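You operate a simulated robot arm through the tools that you are given. There is no shell and no other tool.

Carry out the task below with a simulated robot arm. There is one attempt and no reset: what you move stays moved.

JOB
Close down the light box and stand its bottle beside it.
Fine: switch off before the bottle comes out; view knob back to its start, black knob fully down. Set down upright: teal bottle.
Where things are to end (x, y in the base frame): teal bottle within 0.06 m of [0.28, -0.11].

It is judged by the outcome, as a careful person would: the job done as asked, and still so three seconds after it is handed in. It fails if anything else is knocked over, pushed out of place, dropped, spilled or broken.

ROBOT AND FRAMES
A 6-joint arm with a two-finger parallel gripper, fixed in place. Base frame: the origin is at the foot of the arm, x ahead of it, y to its left, z up; the work surface is at about z = 0.91. Readings come in m, degrees, newtons and seconds.
With the tool pointing down near the work surface it reaches from about 0.24 to 0.66 m from the base axis. Its first joint turns from -66.0 to 66.0 degrees. Payload 2.9 kg.
The TCP is the grasp point between the finger pads, 0.03 m short of the fingertips. In the tool frame z runs along the fingers and y along their closing line. Largest opening 0.11 m; finger width 0.02, thickness 0.01; the body of the gripper, 0.048 by 0.112 m, starts 0.055 m behind the TCP.
Orientation is told as [roll, pitch, yaw] about the base's x, y, z axes, in that order, counted from this pose: with the fingers straight down and closing along the base's y, the tool's x points along the base's -x, its y along +y and its z along -z.

CONTROLS
- The arm moves only by the tool drive_tool. Its argument "commands" is a list of rows, each an object (a shift or turn left out is 0, a gripper value left out holds the last) with "dp": the shift along the base's x, y, z in m, a list of three; "angular": the turn, a rotation vector about the base's x, y, z in degrees, a list of three. In form: [{"dp": [tx, ty, tz], "angular": [wx, wy, wz]}, ...]. A call has 1 to 20 rows; each row shifts and turns the commanded pose from where the row before left it. "hand" is the finger opening in m, from 0 to 0.11, set as the call begins (left out, the last holds). Each row takes 0.2 s and may step no farther than 0.05 m and 8.6 degrees from the row before; otherwise, or with a gripper value out of range, the whole call is refused. A pose out of reach is approached as far as the arm can. The call stops where the force on the tool passes 90 N (or 10 N more than at its start, if that is more) or the arm is blocked; 0.2 s more then pass. Each finger travels about 0.108 m/s and halts on what it meets, pressing with about 34 N; the grip force reading is that of the motor and also rises with nothing between the fingers. The clock runs only during rows and for 0.2 s after the last one: add rows that do not move to give the fingers time. The reply holds the time, the measured pose of the TCP, the force on the tool along the base axes, the opening and the grip force, in the units named above and with some noise, with the torque about the TCP (base axes, N m) and any sound that the robot's microphone picked up.
- Cameras (640 x 400 px; columns grow to the right, rows downward): "scene" is fixed at [0.0551, 0.4215, 1.396]; the picture's right is [-0.89, -0.46, 0.00], its down [-0.22, 0.43, -0.88] and it looks along [0.40, -0.78, -0.48] (base axes); focal length 225 px, centre (320, 200). "wrist" rides on the gripper at [0.072, 0.017, -0.103] in the tool frame; the picture's right is [-0.23, 0.97, 0.00], its down [-0.76, -0.18, -0.62] and it looks along [-0.61, -0.14, 0.78] (tool axes); focal length 222 px, centre (320, 200). There is no depth. A picture from a camera that has moved, and an enlarged one, comes with that camera's place and axes in the base frame and with its lens. The place of the scene camera against the robot may be out by one fixed shift of up to 0.012 m in any direction.
- snapshot(camera): a new picture of that camera. It takes no simulated time.
- enlarge(camera, box): a new picture of the part [left, top, right, bottom] of that camera's present view, enlarged. It takes no simulated time.
- finish_job(): hands the job in; it is judged then, once.

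Places have to be worked out from the pictures, the camera data and where the tool is seen. Open the gripper and draw the arm clear of the work before you hand the job in, unless the task says otherwise.

The tools are called after "Request:" by a JSON object that holds its "api" and its "payload". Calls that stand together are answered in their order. drive_tool: Moves the arm, as the interface text tells. Its arguments: {"type":"object","properties":{"commands":{"type":"array","items":{"type":"object","properties":{"dp":{"type":"array","items":{"type":"number"}},"angular":{"type":"array","items":{"type":"number"}}}}},"hand":{"type":"number"}},"required":["commands"]} The other tools are called the same way: snapshot (camera) takes a picture; enlarge (camera, box) takes an enlarged picture of a part of a camera's view; finish_job () hands the job in.

At the start:

```text
time_s: 0.0
eef_pos: [0.3563, 0.1532, 1.3056]
orientation: [0.0, -0.1, 0.0]
wrist_force: [-0.5, -0.4, -0.5]
wrist_torque: [0.04, 0.01, 0.01]
grip_width: 0.1101
grasp_force: 0.0
```

scene: 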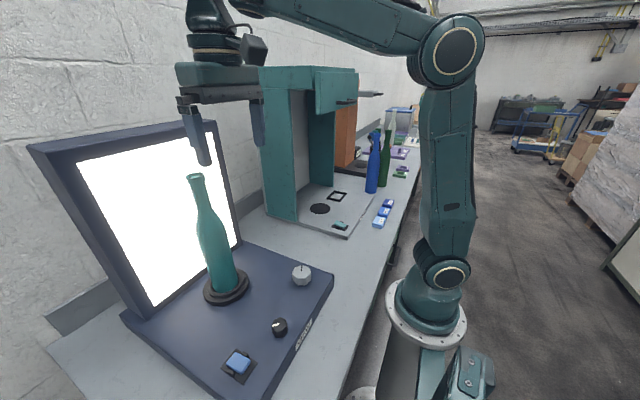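
wrist: 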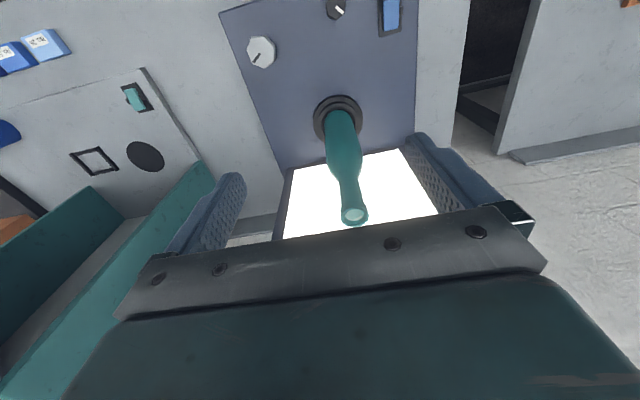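

I'll start by looking closely at the controls of the light box and the bottle.

Request:
{"api": "enlarge", "payload": {"camera": "scene", "box": [200, 240, 360, 400]}}

Request:
{"api": "enlarge", "payload": {"camera": "wrist", "box": [220, 0, 420, 125]}}

Request:
{"api": "enlarge", "payload": {"camera": "scene", "box": [300, 100, 440, 240]}}

```text
2.50 times, centred on (280, 320) of scene
camera zoom: at [0.0551, 0.4215, 1.396], right [-0.89, -0.46, 0.0], down [-0.22, 0.43, -0.88], along [0.4, -0.78, -0.48], focal length 563 px, centre (420, -100)
```

zoom: 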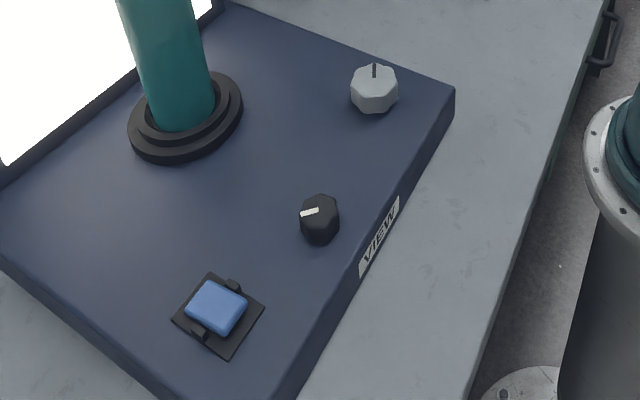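

```text
3.20 times, centred on (320, 62) of wrist
camera zoom: at [0.2837, 0.1702, 1.4088], right [0.23, 0.97, 0.0], down [0.76, -0.18, 0.62], along [0.61, -0.14, -0.78], focal length 711 px, centre (320, 640)
```

zoom: 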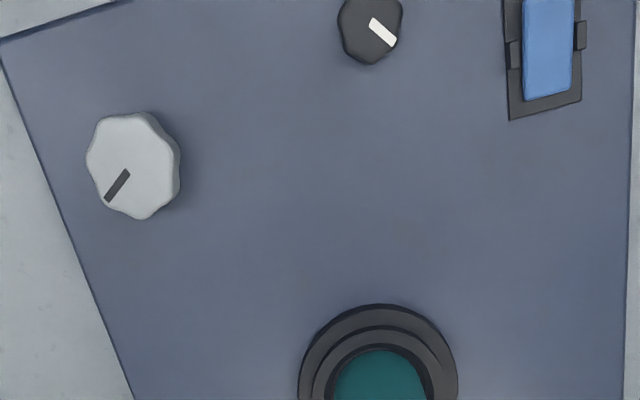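

```text
2.86 times, centred on (370, 170) of scene
camera zoom: at [0.0551, 0.4215, 1.396], right [-0.89, -0.46, 0.0], down [-0.22, 0.43, -0.88], along [0.4, -0.78, -0.48], focal length 644 px, centre (177, 286)
```

zoom: 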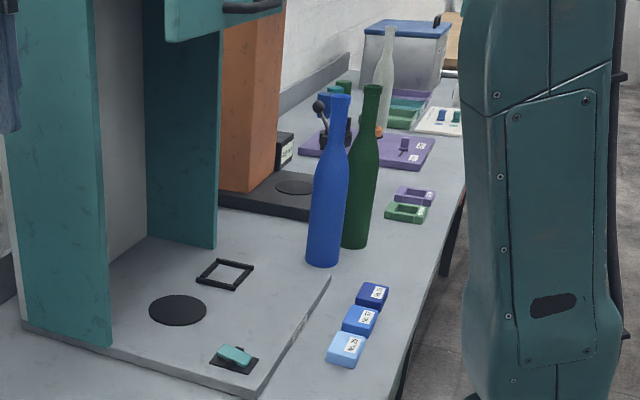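

The light box has a blue rocker near (0.27, 0.30), a black knob near (0.27, 0.20), a pale knob near (0.30, 0.065) and the bottle near (0.445, 0.175). I'll back away and tilt the wrist camera toward the controls for a better look.

Request:
{"api": "drive_tool", "payload": {"commands": [{"dp": [-0.03, 0.01, 0]}, {"dp": [-0.03, 0.01, 0], "angular": [0, 8, 0]}, {"dp": [-0.02, 0.01, 0], "angular": [0, 8, 0]}, {"dp": [0, 0.01, -0.03], "angular": [0, 8, 0]}, {"dp": [0, 0, -0.03]}, {}]}}

Request:
{"api": "snapshot", "payload": {"camera": "wrist"}}

Request:
{"api": "snapshot", "payload": {"camera": "scene"}}

```text
time_s: 1.4
eef_pos: [0.2729, 0.1915, 1.2381]
orientation: [-0.1, 24.0, 0.0]
wrist_force: [-0.5, -0.1, -0.5]
wrist_torque: [0.03, 0.06, 0.03]
grip_width: 0.1102
grasp_force: 0.2
out of reach, approached as far as the arm can: row 4
```

```text
taken
camera wrist: at [0.2496, 0.208, 1.3613], right [0.21, 0.97, -0.09], down [0.95, -0.18, 0.26], along [0.24, -0.14, -0.96], focal length 222 px, centre (320, 200)
```

wrist: 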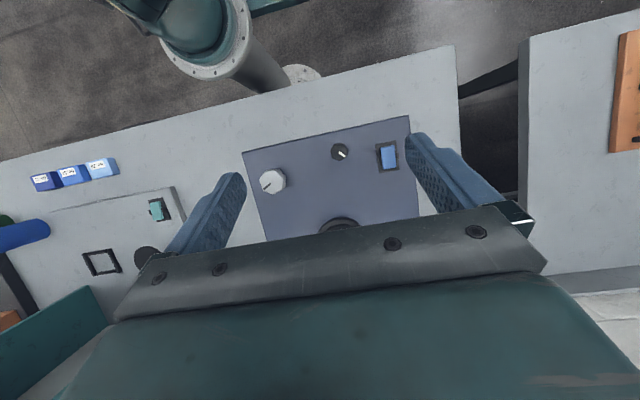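

```text
taken
```

scene: 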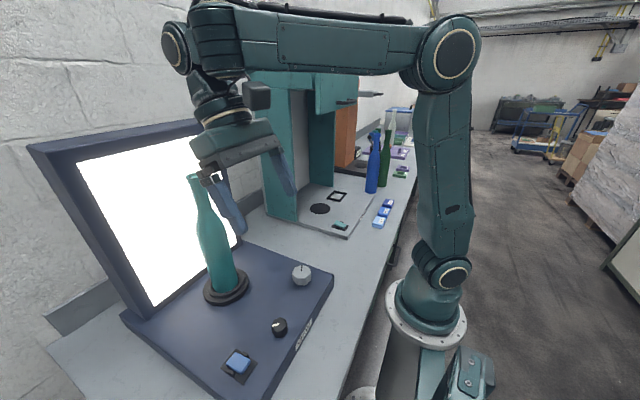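

The camera now looks almost straight down at the controls. I'll enlarge them.

Request:
{"api": "enlarge", "payload": {"camera": "wrist", "box": [235, 110, 325, 220]}}

Request:
{"api": "enlarge", "payload": {"camera": "wrist", "box": [320, 125, 410, 185]}}

Request:
{"api": "enlarge", "payload": {"camera": "scene", "box": [210, 310, 320, 390]}}

Request:
{"api": "enlarge", "payload": {"camera": "scene", "box": [260, 240, 350, 300]}}

```text
3.64 times, centred on (280, 165) of wrist
camera zoom: at [0.2496, 0.208, 1.3613], right [0.21, 0.97, -0.09], down [0.95, -0.18, 0.26], along [0.24, -0.14, -0.96], focal length 808 px, centre (466, 327)
```

zoom: 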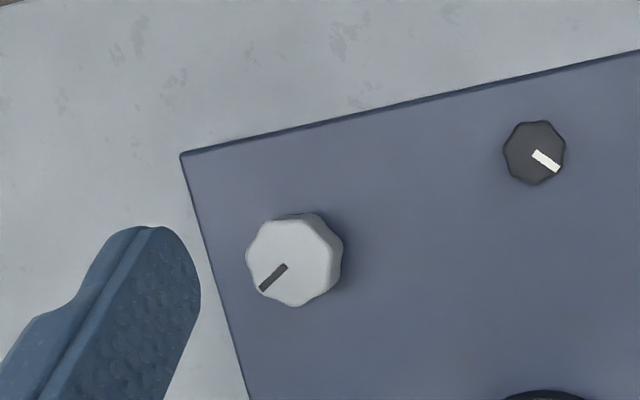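

```text
6.67 times, centred on (365, 155) of wrist
camera zoom: at [0.2496, 0.208, 1.3613], right [0.21, 0.97, -0.09], down [0.95, -0.18, 0.26], along [0.24, -0.14, -0.96], focal length 1481 px, centre (20, 500)
```

zoom: 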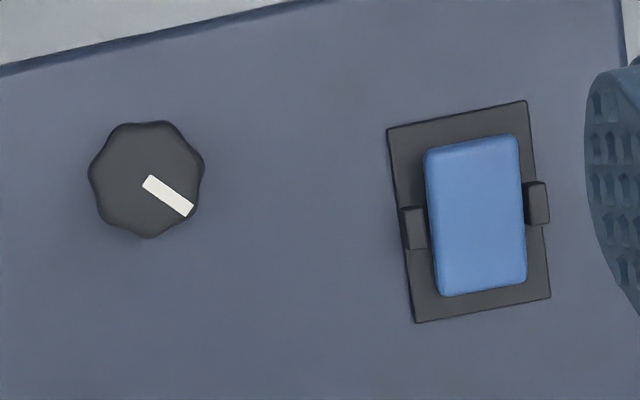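

```text
5.00 times, centred on (265, 350) of scene
camera zoom: at [0.0551, 0.4215, 1.396], right [-0.89, -0.46, 0.0], down [-0.22, 0.43, -0.88], along [0.4, -0.78, -0.48], focal length 1126 px, centre (595, -550)
```

zoom: 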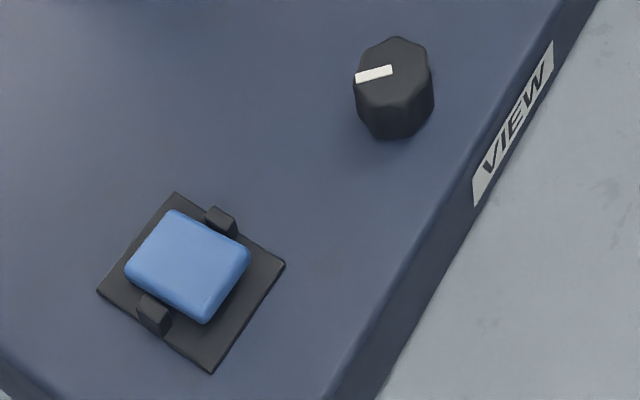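

```text
6.67 times, centred on (305, 270) of scene
camera zoom: at [0.0551, 0.4215, 1.396], right [-0.89, -0.46, 0.0], down [-0.22, 0.43, -0.88], along [0.4, -0.78, -0.48], focal length 1502 px, centre (420, -267)
```

zoom: 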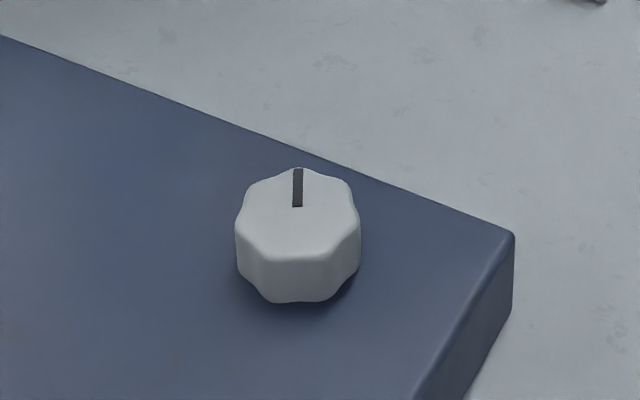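

No tick marks on the knobs, and the box is square to the base axes. I need the rocker's tilt, so I'll bring the wrist camera closer to it, moving sideways first and then down, well clear of the bottle.

Request:
{"api": "drive_tool", "payload": {"commands": [{"dp": [0, 0.04, 0]}, {"dp": [0, 0.045, 0]}, {"dp": [0.01, 0.01, -0.04]}, {"dp": [0.01, 0, -0.04]}, {"dp": [0.01, 0, -0.04]}, {"dp": [0.0, 0, -0.04]}, {"dp": [0.0, 0, -0.03]}, {}]}}

Request:
{"api": "snapshot", "payload": {"camera": "wrist"}}

Request:
{"api": "snapshot", "payload": {"camera": "scene"}}

```text
time_s: 3.2
eef_pos: [0.3411, 0.3034, 1.0903]
orientation: [-0.3, 24.1, 0.0]
wrist_force: [0.2, -0.1, 0.3]
wrist_torque: [-0.01, 0.01, 0.0]
grip_width: 0.1101
grasp_force: 0.1
out of reach, approached as far as the arm can: row 5, 6, 7
```

```text
taken
camera wrist: at [0.3172, 0.32, 1.2131], right [0.21, 0.97, -0.1], down [0.95, -0.18, 0.26], along [0.23, -0.14, -0.96], focal length 222 px, centre (320, 200)
```

wrist: 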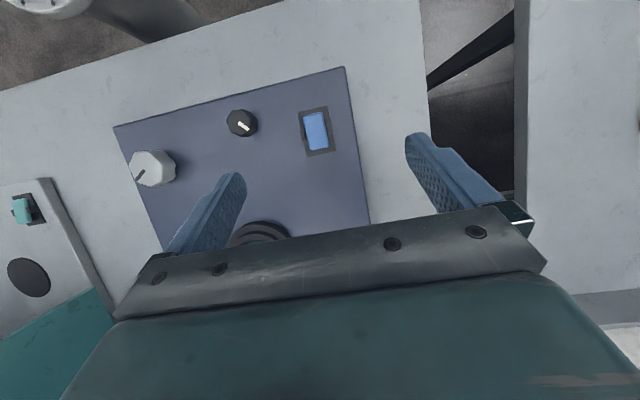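

```text
taken
```

scene: 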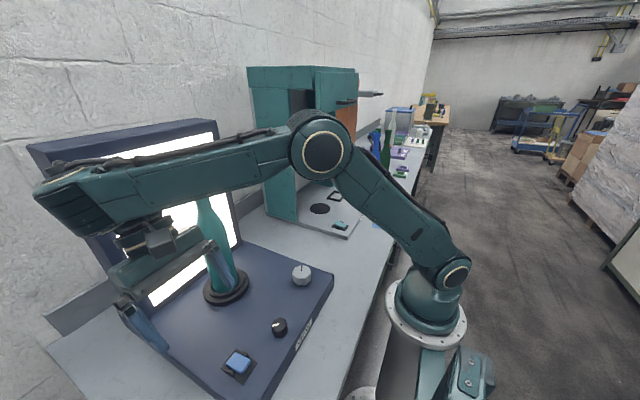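

Request:
{"api": "enlarge", "payload": {"camera": "wrist", "box": [280, 90, 360, 170]}}

Request:
{"api": "enlarge", "payload": {"camera": "scene", "box": [215, 340, 265, 390]}}

Request:
{"api": "enlarge", "payload": {"camera": "wrist", "box": [110, 90, 290, 250]}}

```text
5.00 times, centred on (320, 130) of wrist
camera zoom: at [0.3172, 0.32, 1.2131], right [0.21, 0.97, -0.1], down [0.95, -0.18, 0.26], along [0.23, -0.14, -0.96], focal length 1111 px, centre (320, 550)
```

zoom: 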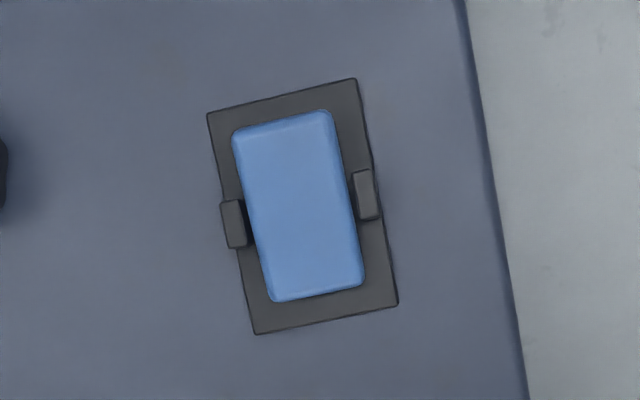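

```text
8.00 times, centred on (240, 365) of scene
camera zoom: at [0.0551, 0.4215, 1.396], right [-0.89, -0.46, 0.0], down [-0.22, 0.43, -0.88], along [0.4, -0.78, -0.48], focal length 1802 px, centre (960, -1120)
```

zoom: 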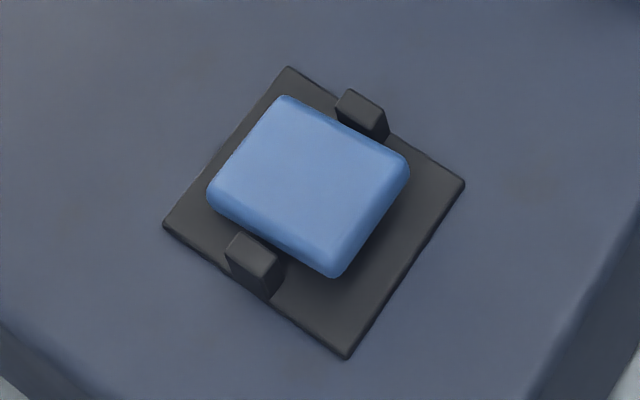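

```text
2.50 times, centred on (200, 170) of wrist
camera zoom: at [0.3172, 0.32, 1.2131], right [0.21, 0.97, -0.1], down [0.95, -0.18, 0.26], along [0.23, -0.14, -0.96], focal length 555 px, centre (620, 275)
```

zoom: 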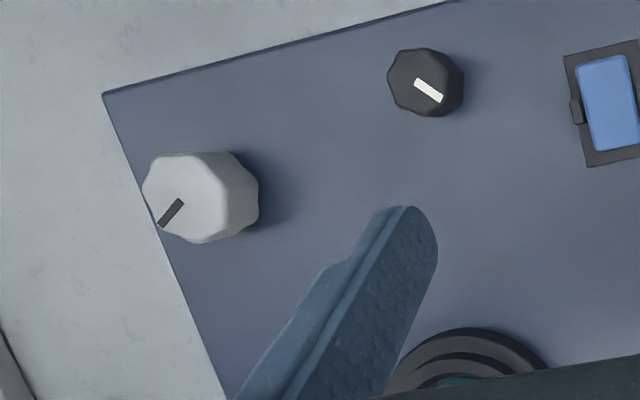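

The rocker's robot-side (-x) end stands proud and its far end is pressed in, so "off" means pressing the robot-side end. Before that I'll turn the knobs while the lamp still gives feedback. First I'll bring the tool upright again and check the pose.

Request:
{"api": "drive_tool", "payload": {"commands": [{"dp": [0, 0, 0.03], "angular": [0, -8, 0]}, {"dp": [0, 0, 0.02], "angular": [0, -8, 0]}, {"dp": [0, 0, 0], "angular": [0, -8, 0]}, {}]}}

```text
time_s: 4.2
eef_pos: [0.3646, 0.3238, 1.1787]
orientation: [-0.2, 0.0, 0.0]
wrist_force: [-1.2, 0.0, -0.1]
wrist_torque: [0.0, -0.02, -0.01]
grip_width: 0.1103
grasp_force: 0.1
out of reach, approached as far as the arm can: row 1, 2, 3
```

Request:
{"api": "drive_tool", "payload": {"commands": [{}, {}]}}

Request:
{"api": "snapshot", "payload": {"camera": "scene"}}

Request:
{"api": "snapshot", "payload": {"camera": "wrist"}}

```text
time_s: 4.8
eef_pos: [0.3646, 0.3232, 1.1785]
orientation: [-0.2, 0.1, 0.0]
wrist_force: [0.1, 0.3, 1.3]
wrist_torque: [-0.02, -0.01, 0.01]
grip_width: 0.1099
grasp_force: 0.1
```

```text
taken
```

scene: 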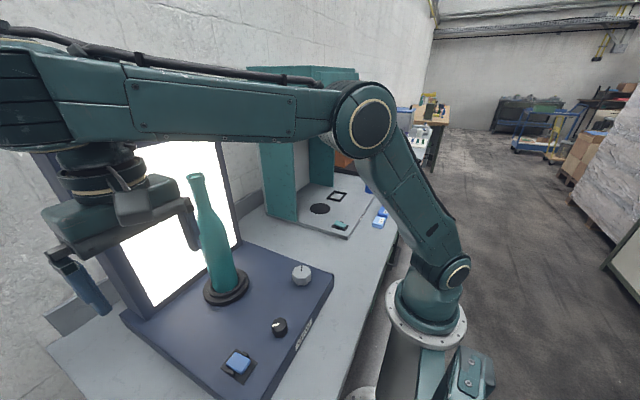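

```text
taken
camera wrist: at [0.2929, 0.3395, 1.2815], right [0.23, 0.97, 0.0], down [0.76, -0.18, 0.62], along [0.61, -0.14, -0.78], focal length 222 px, centre (320, 200)
```

wrist: 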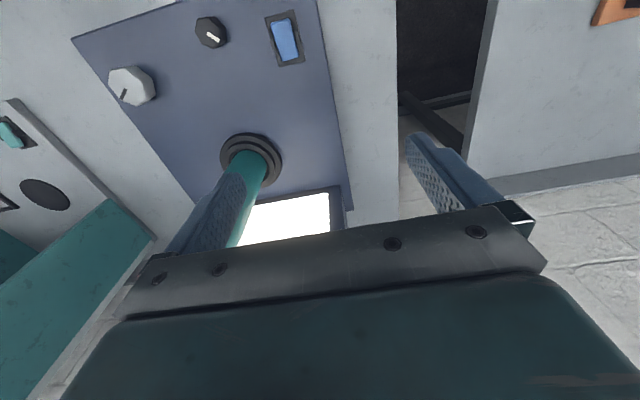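

The pose is upright at (0.365, 0.323, 1.179). From the views I put the black knob at about (0.272, 0.200), the pale knob at (0.298, 0.063), and the panel top at about z 0.91-0.93. I'll go above the black knob with the gripper turned -60° to leave room for a counter-clockwise turn.

Request:
{"api": "drive_tool", "payload": {"commands": [{"dp": [-0.04, 0, 0]}, {"dp": [-0.04, -0.02, 0]}, {"dp": [-0.0126, -0.04, 0], "angular": [0, 0, -8.5]}, {"dp": [0, -0.04, -0.02], "angular": [0, 0, -8.5]}, {"dp": [0, -0.0227, -0.04], "angular": [0, 0, -8.5]}, {"dp": [0, 0, -0.04], "angular": [0, 0, -8.5]}, {"dp": [0, 0, -0.02], "angular": [0, 0, -8.5]}, {"angular": [0, 0, -8.5]}, {"angular": [0, 0, -9]}, {}], "hand": 0.06}}

```text
refused: row 9 steps farther than a row can; nothing moved
```

Row 9 turned too far in one step, so I'll resend with smaller turns.

Request:
{"api": "drive_tool", "payload": {"commands": [{"dp": [-0.04, 0, 0]}, {"dp": [-0.04, -0.02, 0]}, {"dp": [-0.0126, -0.04, 0], "angular": [0, 0, -8.5]}, {"dp": [0, -0.04, -0.02], "angular": [0, 0, -8.5]}, {"dp": [0, -0.0227, -0.04], "angular": [0, 0, -8.5]}, {"dp": [0, 0, -0.04], "angular": [0, 0, -8.5]}, {"dp": [0, 0, -0.02], "angular": [0, 0, -8.5]}, {"angular": [0, 0, -8.5]}, {"angular": [0, 0, -8.5]}, {}], "hand": 0.06}}

Request:
{"api": "snapshot", "payload": {"camera": "scene"}}

Request:
{"api": "snapshot", "payload": {"camera": "wrist"}}

```text
time_s: 7.0
eef_pos: [0.3257, 0.249, 1.2246]
orientation: [-0.1, -0.1, -59.6]
wrist_force: [-0.4, 0.0, -0.3]
wrist_torque: [-0.02, 0.0, -0.04]
grip_width: 0.0601
grasp_force: 0.0
out of reach, approached as far as the arm can: row 1, 2, 3, 4, 5, 6, 7
```

```text
taken
```

scene: 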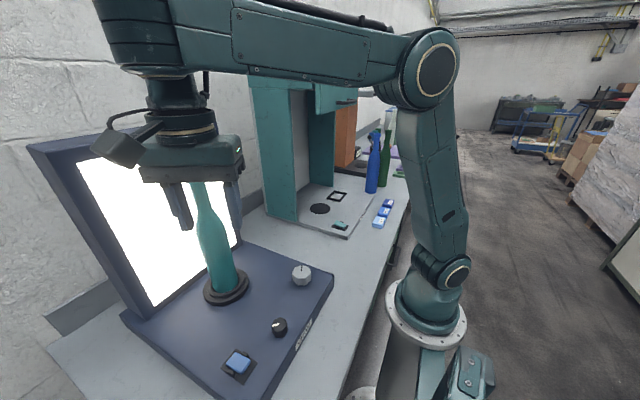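

```text
taken
camera wrist: at [0.3042, 0.3194, 1.3277], right [0.96, 0.3, 0.0], down [0.23, -0.75, 0.62], along [0.18, -0.6, -0.78], focal length 222 px, centre (320, 200)
```

wrist: 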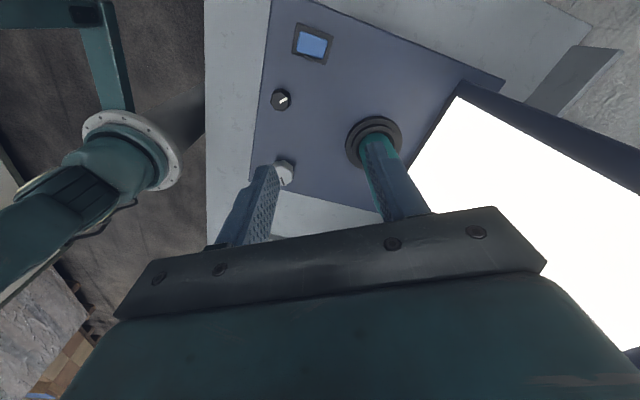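

The arm reported "out of reach" well before the target, so I'll probe gently with small steps to learn what limits it here.

Request:
{"api": "drive_tool", "payload": {"commands": [{"dp": [0, 0, -0.01]}, {"dp": [0, 0, -0.01]}, {"dp": [0, 0, -0.01]}]}}

Request:
{"api": "drive_tool", "payload": {"commands": [{"dp": [-0.01, 0, 0]}, {"dp": [-0.01, 0, 0]}, {"dp": [-0.01, 0, 0]}]}}

```text
time_s: 7.8
eef_pos: [0.3372, 0.2562, 1.219]
orientation: [-0.3, -0.1, -59.5]
wrist_force: [0.5, -0.1, 0.6]
wrist_torque: [-0.01, -0.01, 0.01]
grip_width: 0.0597
grasp_force: 0.0
out of reach, approached as far as the arm can: row 1, 2, 3
```

```text
time_s: 8.6
eef_pos: [0.3096, 0.2576, 1.2283]
orientation: [-0.2, -0.1, -59.5]
wrist_force: [-0.1, 0.6, -1.0]
wrist_torque: [-0.03, -0.03, 0.04]
grip_width: 0.06
grasp_force: 0.0
out of reach, approached as far as the arm can: row 1, 3
```

The arm is sliding along a limit that looks like a wrist-joint limit: the forearm stays slightly above level with the tool vertical. I'll look at the arm's posture before going on.

Request:
{"api": "snapshot", "payload": {"camera": "scene"}}

Request:
{"api": "enlarge", "payload": {"camera": "scene", "box": [60, 0, 500, 275]}}

```text
taken
```

scene: 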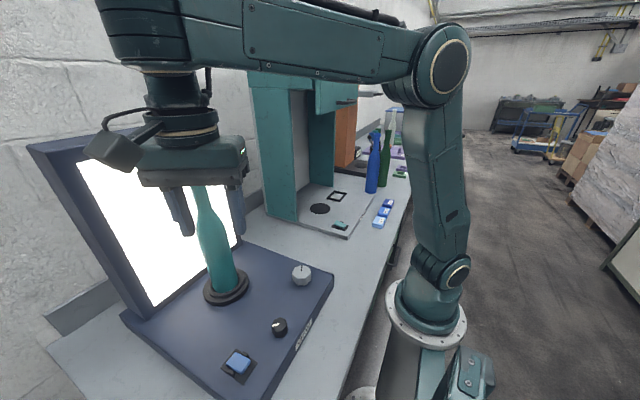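

```text
1.45 times, centred on (280, 138) of scene
camera zoom: at [0.0551, 0.4215, 1.396], right [-0.89, -0.46, 0.0], down [-0.22, 0.43, -0.88], along [0.4, -0.78, -0.48], focal length 328 px, centre (378, 291)
```

zoom: 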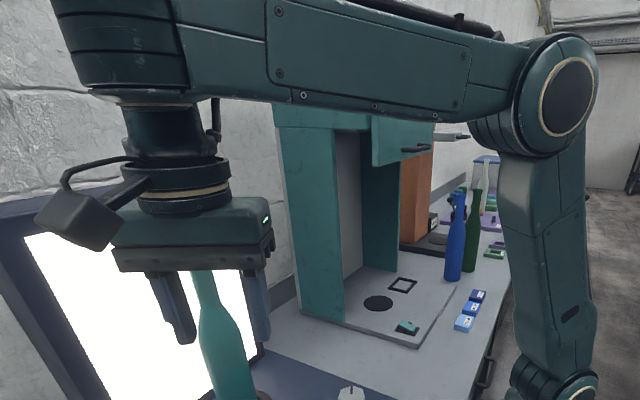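

The readings fit a wrist-pitch limit. I'll lift to a comfortable height and tilt the tool outward, then back, to see how far this joint is free.

Request:
{"api": "drive_tool", "payload": {"commands": [{"dp": [0, 0, 0.04]}, {"dp": [0, 0, 0.04]}, {"angular": [5.12, -6.14, 0]}, {"angular": [5.12, -6.14, 0]}, {"angular": [5.12, -6.14, 0]}, {}]}}

Request:
{"api": "snapshot", "payload": {"camera": "scene"}}

```text
time_s: 10.0
eef_pos: [0.3095, 0.2571, 1.3085]
orientation: [23.8, 3.7, -58.7]
wrist_force: [0.6, 0.3, -0.3]
wrist_torque: [0.04, 0.02, -0.02]
grip_width: 0.0599
grasp_force: 0.1
out of reach, approached as far as the arm can: row 1
```

```text
taken
```

scene: 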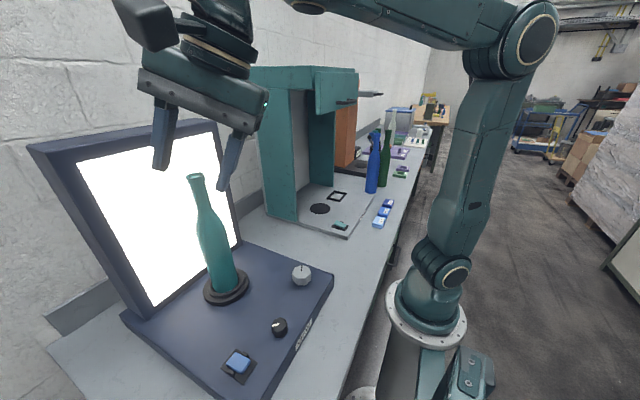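

The outward tilt was accepted without complaint, so the posture may have changed branch. I'll return upright and try descending again toward the knob.

Request:
{"api": "drive_tool", "payload": {"commands": [{"angular": [-5.12, 6.14, 0]}, {"angular": [-5.12, 6.14, 0]}, {"angular": [-5.12, 6.14, 0]}, {"dp": [0, -0.02, -0.02]}, {"dp": [0, -0.02, -0.02]}, {"dp": [0, 0, -0.02]}]}}

Request:
{"api": "snapshot", "payload": {"camera": "scene"}}

```text
time_s: 11.4
eef_pos: [0.3089, 0.2171, 1.2488]
orientation: [0.0, 0.1, -59.4]
wrist_force: [-0.5, 0.7, 0.0]
wrist_torque: [0.01, 0.04, -0.04]
grip_width: 0.0598
grasp_force: 0.1
```

```text
taken
```

scene: 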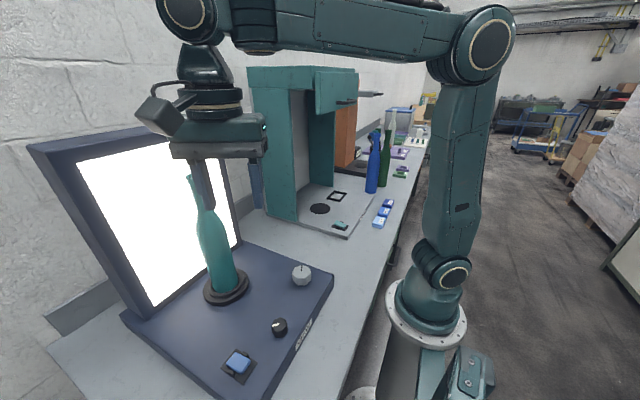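

No limit reported this time, and the wrist posture looks different. I'll keep descending toward the black knob.

Request:
{"api": "drive_tool", "payload": {"commands": [{"dp": [-0.01, 0, -0.02]}, {"dp": [-0.01, -0.01, -0.03]}, {"dp": [-0.01, -0.007, -0.03]}, {"dp": [-0.007, 0, -0.03]}]}}

```text
time_s: 12.4
eef_pos: [0.2739, 0.2013, 1.1383]
orientation: [-0.1, -0.2, -59.5]
wrist_force: [0.0, -0.7, -0.8]
wrist_torque: [0.01, 0.02, 0.02]
grip_width: 0.0602
grasp_force: 0.1
```

The descent works now; TCP is at (0.274, 0.201, 1.138). I'll go down to just above the knob and check alignment.

Request:
{"api": "drive_tool", "payload": {"commands": [{"dp": [-0.001, -0.001, -0.04]}, {"dp": [0, 0, -0.04]}, {"dp": [0, 0, -0.03]}, {}]}}

Request:
{"api": "snapshot", "payload": {"camera": "scene"}}

Request:
{"api": "snapshot", "payload": {"camera": "wrist"}}

```text
time_s: 13.4
eef_pos: [0.2717, 0.2014, 1.0275]
orientation: [0.0, -0.1, -59.5]
wrist_force: [0.3, 0.2, -0.4]
wrist_torque: [-0.02, 0.01, 0.01]
grip_width: 0.0599
grasp_force: 0.2
```

```text
taken
```

scene: 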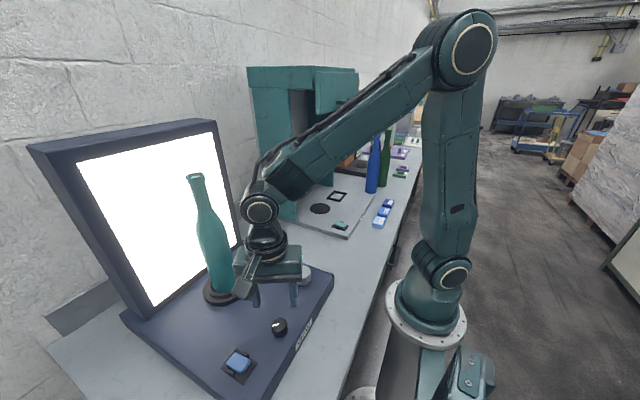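

```text
taken
camera wrist: at [0.2495, 0.271, 1.1311], right [0.95, 0.3, 0.0], down [0.23, -0.75, 0.62], along [0.19, -0.6, -0.78], focal length 222 px, centre (320, 200)
```

wrist: 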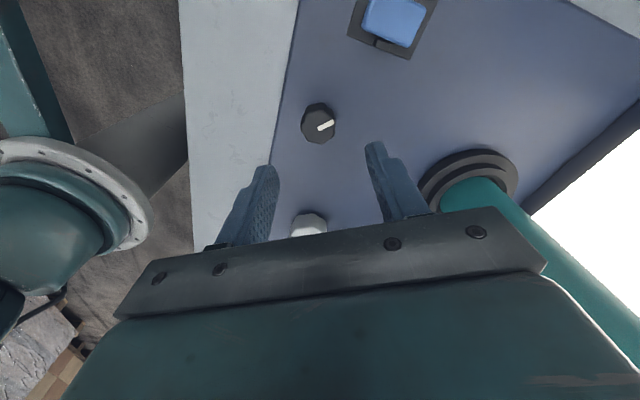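

The knob is centred under the fingers (about (0.271, 0.2005), top near z 0.925). I'll descend in steps, watching the force for contact with the panel.

Request:
{"api": "drive_tool", "payload": {"commands": [{"dp": [0, -0.001, -0.03]}, {"dp": [0, 0, -0.02]}, {"dp": [0, 0, -0.01]}, {}]}}

Request:
{"api": "snapshot", "payload": {"camera": "wrist"}}

Request:
{"api": "enlarge", "payload": {"camera": "scene", "box": [220, 230, 340, 350]}}

```text
time_s: 14.4
eef_pos: [0.2704, 0.1981, 0.9673]
orientation: [0.0, -0.1, -59.5]
wrist_force: [0.1, 0.2, -0.2]
wrist_torque: [0.0, 0.02, -0.01]
grip_width: 0.0601
grasp_force: 0.0
```

```text
taken
camera wrist: at [0.2487, 0.2688, 1.0701], right [0.95, 0.3, 0.0], down [0.23, -0.75, 0.62], along [0.19, -0.6, -0.78], focal length 222 px, centre (320, 200)
```

wrist: 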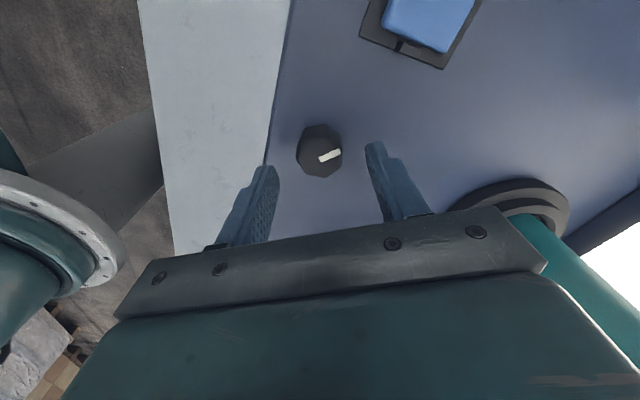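

```text
3.33 times, centred on (280, 290) of scene
camera zoom: at [0.0551, 0.4215, 1.396], right [-0.89, -0.46, 0.0], down [-0.22, 0.43, -0.88], along [0.4, -0.78, -0.48], focal length 751 px, centre (453, -100)
```

zoom: 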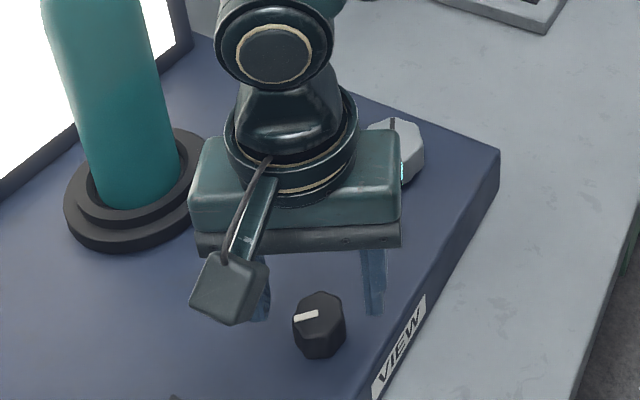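

Request:
{"api": "drive_tool", "payload": {"commands": [{"dp": [0, 0.0015, -0.01]}, {"dp": [0, 0, -0.005]}, {}]}}

Request:
{"api": "drive_tool", "payload": {"commands": [{"dp": [0, 0, -0.004]}, {"dp": [0, 0, -0.004]}, {}]}}

Request:
{"api": "snapshot", "payload": {"camera": "wrist"}}

Request:
{"api": "enlarge", "payload": {"camera": "scene", "box": [220, 230, 340, 350]}}

```text
time_s: 15.2
eef_pos: [0.2706, 0.2001, 0.9533]
orientation: [-0.1, -0.1, -59.5]
wrist_force: [0.3, 0.5, 0.3]
wrist_torque: [-0.02, 0.0, -0.01]
grip_width: 0.06
grasp_force: 0.1
```

```text
time_s: 16.0
eef_pos: [0.2706, 0.2009, 0.9452]
orientation: [0.1, -0.1, -59.4]
wrist_force: [0.0, -0.7, 0.4]
wrist_torque: [0.0, -0.04, -0.02]
grip_width: 0.0599
grasp_force: 0.1
```

```text
taken
camera wrist: at [0.2482, 0.2712, 1.0472], right [0.95, 0.3, 0.0], down [0.23, -0.75, 0.62], along [0.19, -0.6, -0.78], focal length 222 px, centre (320, 200)
```

wrist: 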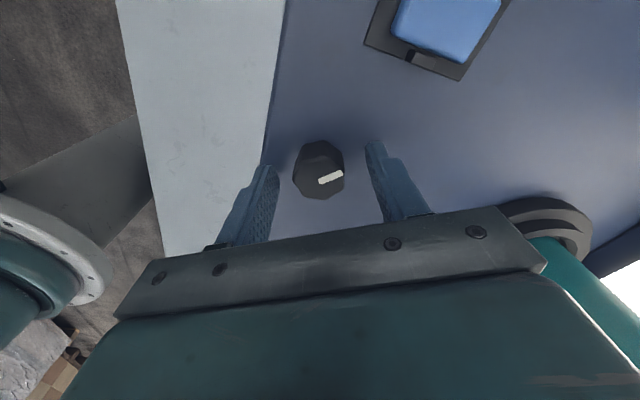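

```text
3.33 times, centred on (280, 290) of scene
camera zoom: at [0.0551, 0.4215, 1.396], right [-0.89, -0.46, 0.0], down [-0.22, 0.43, -0.88], along [0.4, -0.78, -0.48], focal length 751 px, centre (453, -100)
```

zoom: 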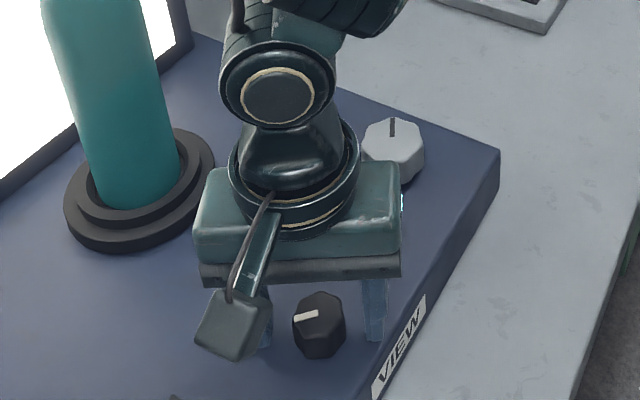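

Fingertips are about level with the knob top (z 0.92). I'll continue down in small steps until the tips straddle it well or touch the panel.

Request:
{"api": "drive_tool", "payload": {"commands": [{"dp": [0, 0, -0.004]}, {"dp": [0, 0, -0.003]}, {}]}}

Request:
{"api": "drive_tool", "payload": {"commands": [{"dp": [0, 0, -0.003]}, {}]}}

Request:
{"api": "snapshot", "payload": {"camera": "wrist"}}

Request:
{"api": "enlarge", "payload": {"camera": "scene", "box": [220, 230, 340, 350]}}

```text
time_s: 16.8
eef_pos: [0.2726, 0.2005, 0.9396]
orientation: [0.3, 0.0, -59.6]
wrist_force: [-3.4, -4.5, 65.0]
wrist_torque: [-1.26, 2.07, 0.02]
grip_width: 0.0622
grasp_force: 2.6
```

```text
time_s: 17.2
eef_pos: [0.2729, 0.2014, 0.9413]
orientation: [0.3, 0.0, -59.6]
wrist_force: [-4.3, -4.2, 13.4]
wrist_torque: [-0.37, 0.55, 0.05]
grip_width: 0.0628
grasp_force: 2.7
stopped in row 1: the force on the tool passed its limit at 97 N (the readings are from after the stop); the commanded pose is now the measured one
```

```text
taken
camera wrist: at [0.2492, 0.2716, 1.0429], right [0.95, 0.3, 0.01], down [0.23, -0.75, 0.62], along [0.19, -0.59, -0.78], focal length 222 px, centre (320, 200)
```

wrist: 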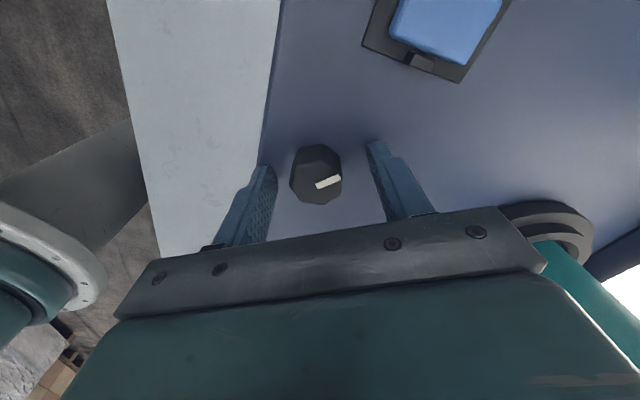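

```text
3.33 times, centred on (280, 290) of scene
camera zoom: at [0.0549, 0.4213, 1.3961], right [-0.89, -0.46, 0.0], down [-0.22, 0.43, -0.88], along [0.4, -0.78, -0.48], focal length 751 px, centre (453, -100)
```

zoom: 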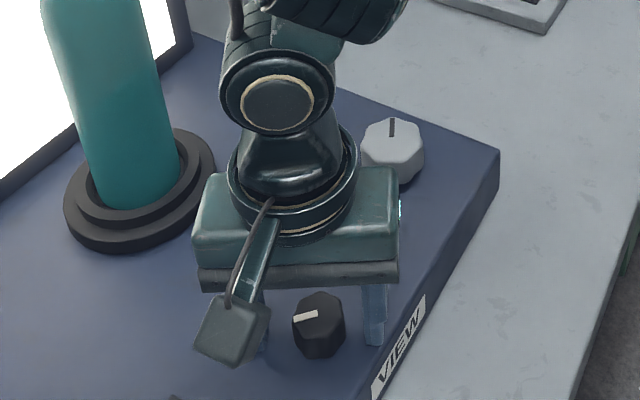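

The tips touched the panel at TCP z about 0.940, so the panel top is near z 0.91. I'll raise 3 mm and close on the knob.

Request:
{"api": "drive_tool", "payload": {"commands": [{"dp": [-0.001, -0.0005, 0.003]}, {}, {}], "hand": 0.04}}

Request:
{"api": "drive_tool", "payload": {"commands": [{}, {}, {}], "hand": 0.02}}

Request:
{"api": "snapshot", "payload": {"camera": "wrist"}}

```text
time_s: 18.0
eef_pos: [0.2703, 0.2021, 0.9433]
orientation: [0.4, 0.0, -59.5]
wrist_force: [-0.4, 0.0, 0.1]
wrist_torque: [-0.01, 0.01, 0.0]
grip_width: 0.0398
grasp_force: 0.1
```

```text
time_s: 18.8
eef_pos: [0.2707, 0.1996, 0.9427]
orientation: [0.2, -0.1, -59.4]
wrist_force: [-12.9, -9.6, 6.2]
wrist_torque: [-0.54, 0.5, -0.01]
grip_width: 0.0309
grasp_force: 45.3
```

```text
taken
camera wrist: at [0.2473, 0.271, 1.0456], right [0.95, 0.3, 0.0], down [0.23, -0.75, 0.62], along [0.19, -0.59, -0.78], focal length 222 px, centre (320, 200)
```

wrist: 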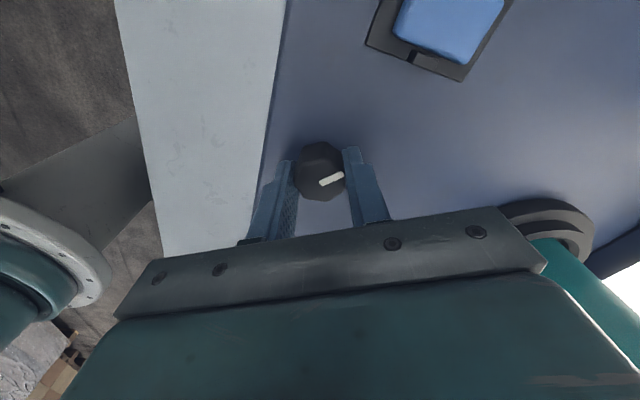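

Gripped at 31 mm with a small side force, so I'll shift about 1.5 mm to relieve it and start turning counter-clockwise, watching the torque and the lamp.

Request:
{"api": "drive_tool", "payload": {"commands": [{"dp": [-0.0015, -0.001, 0]}, {"angular": [0, 0, 5]}, {"angular": [0, 0, 5]}, {}]}}

Request:
{"api": "snapshot", "payload": {"camera": "wrist"}}

Request:
{"api": "snapshot", "payload": {"camera": "scene"}}

```text
time_s: 19.8
eef_pos: [0.2693, 0.2002, 0.9424]
orientation: [0.4, 0.0, -49.4]
wrist_force: [-8.6, 0.3, -12.8]
wrist_torque: [-0.98, 0.09, 0.0]
grip_width: 0.0308
grasp_force: 44.3
```

```text
taken
camera wrist: at [0.2348, 0.2654, 1.0457], right [0.89, 0.46, 0.01], down [0.36, -0.7, 0.62], along [0.29, -0.55, -0.78], focal length 222 px, centre (320, 200)
```

wrist: 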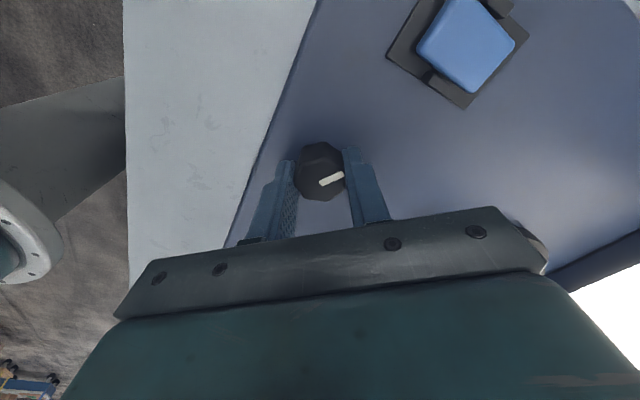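

```text
taken
```

scene: 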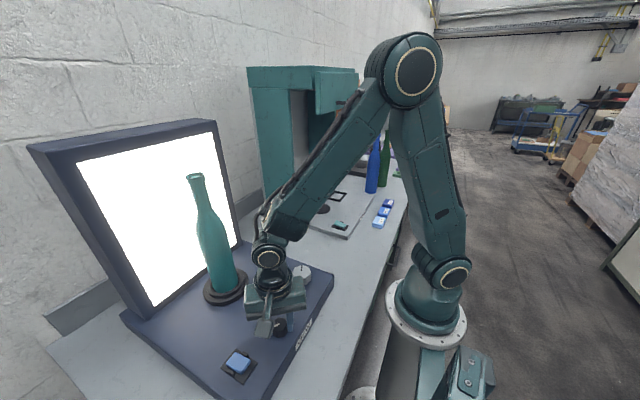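

The knob follows the gripper with little torque. I'll keep turning counter-clockwise in moderate chunks.

Request:
{"api": "drive_tool", "payload": {"commands": [{"angular": [0, 0, 8]}, {"angular": [0, 0, 8]}, {"angular": [0, 0, 8]}, {"angular": [0, 0, 8]}, {}]}}

Request:
{"api": "snapshot", "payload": {"camera": "wrist"}}

Request:
{"api": "snapshot", "payload": {"camera": "scene"}}

```text
time_s: 21.0
eef_pos: [0.2686, 0.1998, 0.9424]
orientation: [0.2, 0.0, -17.4]
wrist_force: [-2.5, -1.2, -25.4]
wrist_torque: [-0.46, 0.91, -0.02]
grip_width: 0.0308
grasp_force: 45.1
```

```text
taken
camera wrist: at [0.2053, 0.2368, 1.0458], right [0.51, 0.86, 0.01], down [0.67, -0.4, 0.62], along [0.54, -0.31, -0.78], focal length 222 px, centre (320, 200)
```

wrist: 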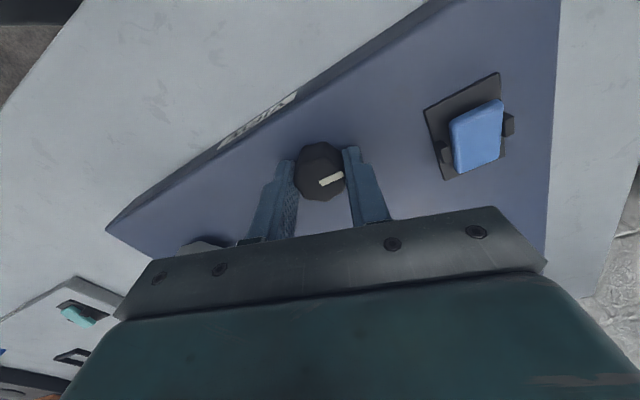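

```text
taken
```

scene: 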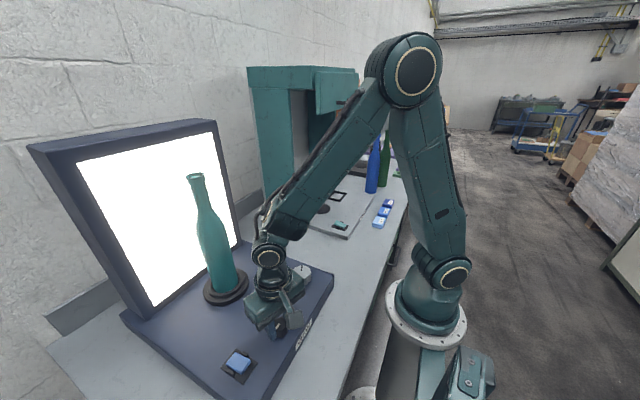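

Request:
{"api": "drive_tool", "payload": {"commands": [{"dp": [0, 0, -0.001], "angular": [0, 0, 8]}, {"angular": [0, 0, 8]}, {"angular": [0, 0, 8]}, {}]}}

Request:
{"api": "drive_tool", "payload": {"commands": [{"angular": [0, 0, 8]}, {"angular": [0, 0, 8]}, {"angular": [0, 0, 8]}, {}]}}

Request:
{"api": "snapshot", "payload": {"camera": "wrist"}}

Request:
{"api": "snapshot", "payload": {"camera": "scene"}}

```text
time_s: 22.0
eef_pos: [0.2695, 0.1989, 0.9432]
orientation: [0.3, 0.0, 6.6]
wrist_force: [-11.6, -12.3, 30.9]
wrist_torque: [-1.25, 0.11, 0.02]
grip_width: 0.0307
grasp_force: 45.0
```

```text
time_s: 23.0
eef_pos: [0.2696, 0.1983, 0.9425]
orientation: [0.4, -0.1, 30.5]
wrist_force: [-5.5, -15.1, 28.5]
wrist_torque: [-1.04, -0.45, 0.02]
grip_width: 0.0308
grasp_force: 44.5
```

```text
taken
camera wrist: at [0.1991, 0.1762, 1.045], right [-0.3, 0.95, 0.01], down [0.75, 0.23, 0.62], along [0.59, 0.19, -0.78], focal length 222 px, centre (320, 200)
```

wrist: 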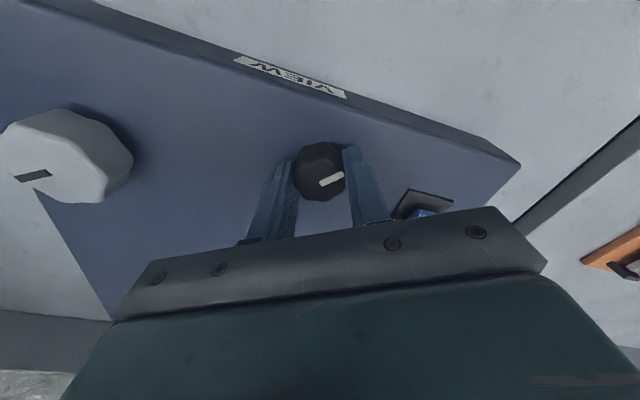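

```text
taken
```

scene: 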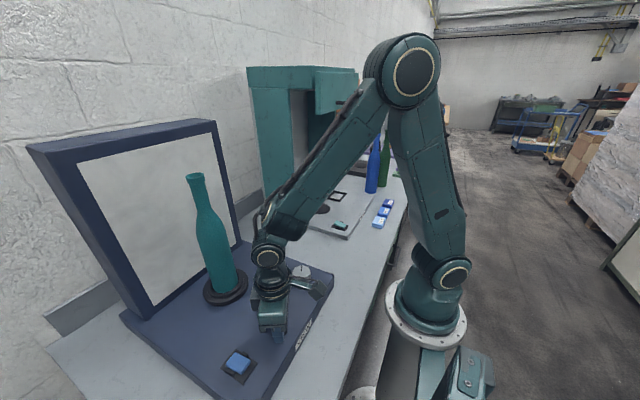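

The lamp panel has dimmed to grey, so counter-clockwise is down. I'll continue slowly to reach the end stop.

Request:
{"api": "drive_tool", "payload": {"commands": [{"dp": [0, 0, 0.001], "angular": [0, 0, 5]}, {"angular": [0, 0, 5]}, {}]}}

Request:
{"api": "drive_tool", "payload": {"commands": [{"angular": [0, 0, 5]}, {"angular": [0, 0, 5]}, {}]}}

Request:
{"api": "snapshot", "payload": {"camera": "wrist"}}

Request:
{"api": "snapshot", "payload": {"camera": "scene"}}

```text
time_s: 23.8
eef_pos: [0.2694, 0.1993, 0.9419]
orientation: [0.4, 0.0, 40.5]
wrist_force: [-4.7, -14.1, 3.3]
wrist_torque: [-0.36, -1.44, 0.01]
grip_width: 0.0307
grasp_force: 45.1
```

```text
time_s: 24.6
eef_pos: [0.2701, 0.1998, 0.9428]
orientation: [0.6, 0.0, 50.5]
wrist_force: [-4.2, -15.1, -12.0]
wrist_torque: [-0.1, -1.43, 0.0]
grip_width: 0.0306
grasp_force: 44.7
```

```text
taken
camera wrist: at [0.2117, 0.1535, 1.0452], right [-0.61, 0.79, 0.01], down [0.63, 0.47, 0.62], along [0.49, 0.38, -0.78], focal length 222 px, centre (320, 200)
```

wrist: 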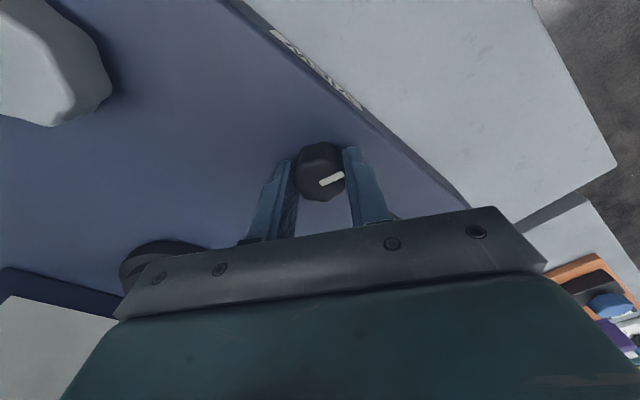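

```text
taken
```

scene: 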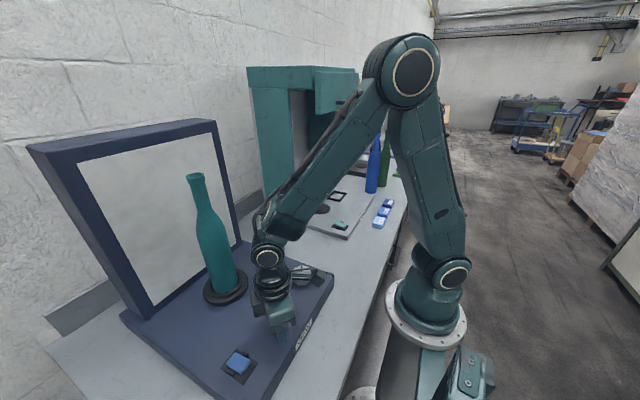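

Still turning freely (pointer about 151° counter-clockwise of forward). I'll continue.

Request:
{"api": "drive_tool", "payload": {"commands": [{"dp": [0, 0, -0.0005], "angular": [0, 0, 5]}, {"angular": [0, 0, 5]}, {}]}}

Request:
{"api": "drive_tool", "payload": {"commands": [{"angular": [0, 0, 5]}, {"angular": [0, 0, 5]}, {}]}}

Request:
{"api": "snapshot", "payload": {"camera": "wrist"}}

Request:
{"api": "snapshot", "payload": {"camera": "scene"}}

```text
time_s: 25.4
eef_pos: [0.2695, 0.1998, 0.9422]
orientation: [0.4, 0.2, 60.5]
wrist_force: [-0.9, -15.0, -20.0]
wrist_torque: [-0.47, -0.91, -0.02]
grip_width: 0.0308
grasp_force: 44.8
```

```text
time_s: 26.2
eef_pos: [0.2705, 0.2011, 0.9425]
orientation: [0.4, 0.0, 70.5]
wrist_force: [-1.4, -17.9, -19.6]
wrist_torque: [-0.07, -1.18, 0.01]
grip_width: 0.0306
grasp_force: 44.7
```

```text
taken
camera wrist: at [0.2309, 0.1364, 1.0453], right [-0.84, 0.54, 0.01], down [0.43, 0.66, 0.62], along [0.33, 0.53, -0.78], focal length 222 px, centre (320, 200)
```

wrist: 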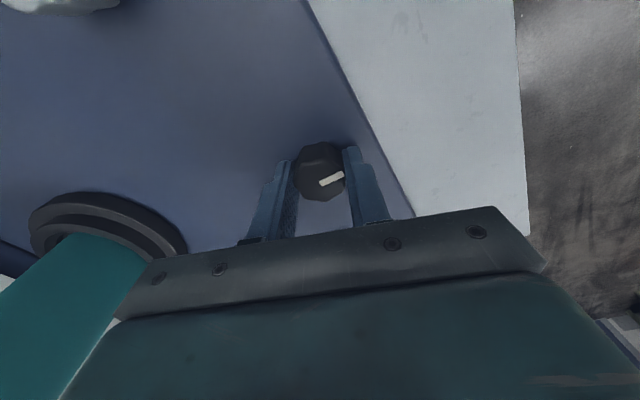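

```text
taken
```

scene: 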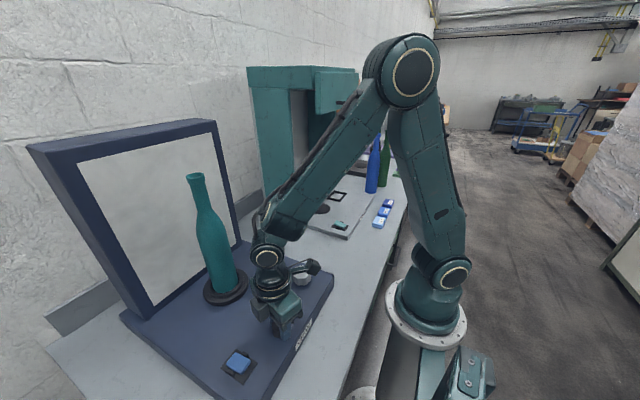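

Request:
{"api": "drive_tool", "payload": {"commands": [{"angular": [0, 0, 5]}, {"angular": [0, 0, 5]}, {}]}}

Request:
{"api": "drive_tool", "payload": {"commands": [{"angular": [0, 0, 5]}, {"angular": [0, 0, 5]}, {}]}}

Request:
{"api": "snapshot", "payload": {"camera": "wrist"}}

Request:
{"api": "snapshot", "payload": {"camera": "scene"}}

```text
time_s: 27.0
eef_pos: [0.2694, 0.2003, 0.9421]
orientation: [0.5, -0.1, 80.5]
wrist_force: [-0.6, -8.9, -8.8]
wrist_torque: [-0.86, -0.51, -0.73]
grip_width: 0.0313
grasp_force: 45.4
```

```text
time_s: 27.8
eef_pos: [0.2702, 0.2017, 0.9428]
orientation: [0.3, -0.3, 90.7]
wrist_force: [-5.2, 8.0, -1.7]
wrist_torque: [0.26, -0.6, -0.43]
grip_width: 0.0315
grasp_force: 45.2
```

```text
taken
camera wrist: at [0.255, 0.1286, 1.0453], right [-0.98, 0.21, 0.01], down [0.17, 0.76, 0.63], along [0.13, 0.61, -0.78], focal length 222 px, centre (320, 200)
```

wrist: 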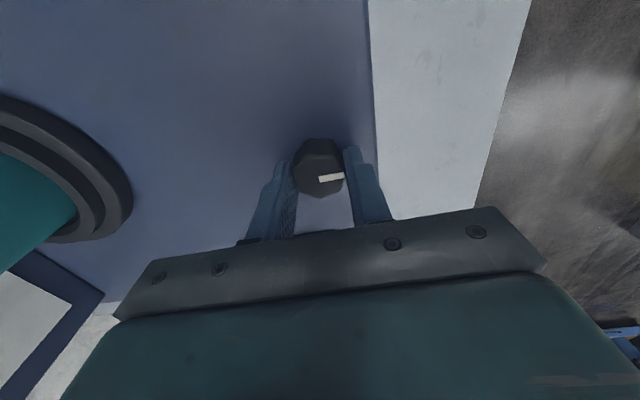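

```text
taken
```

scene: 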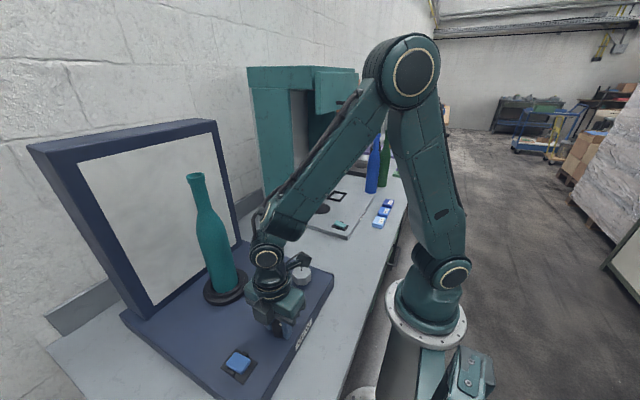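

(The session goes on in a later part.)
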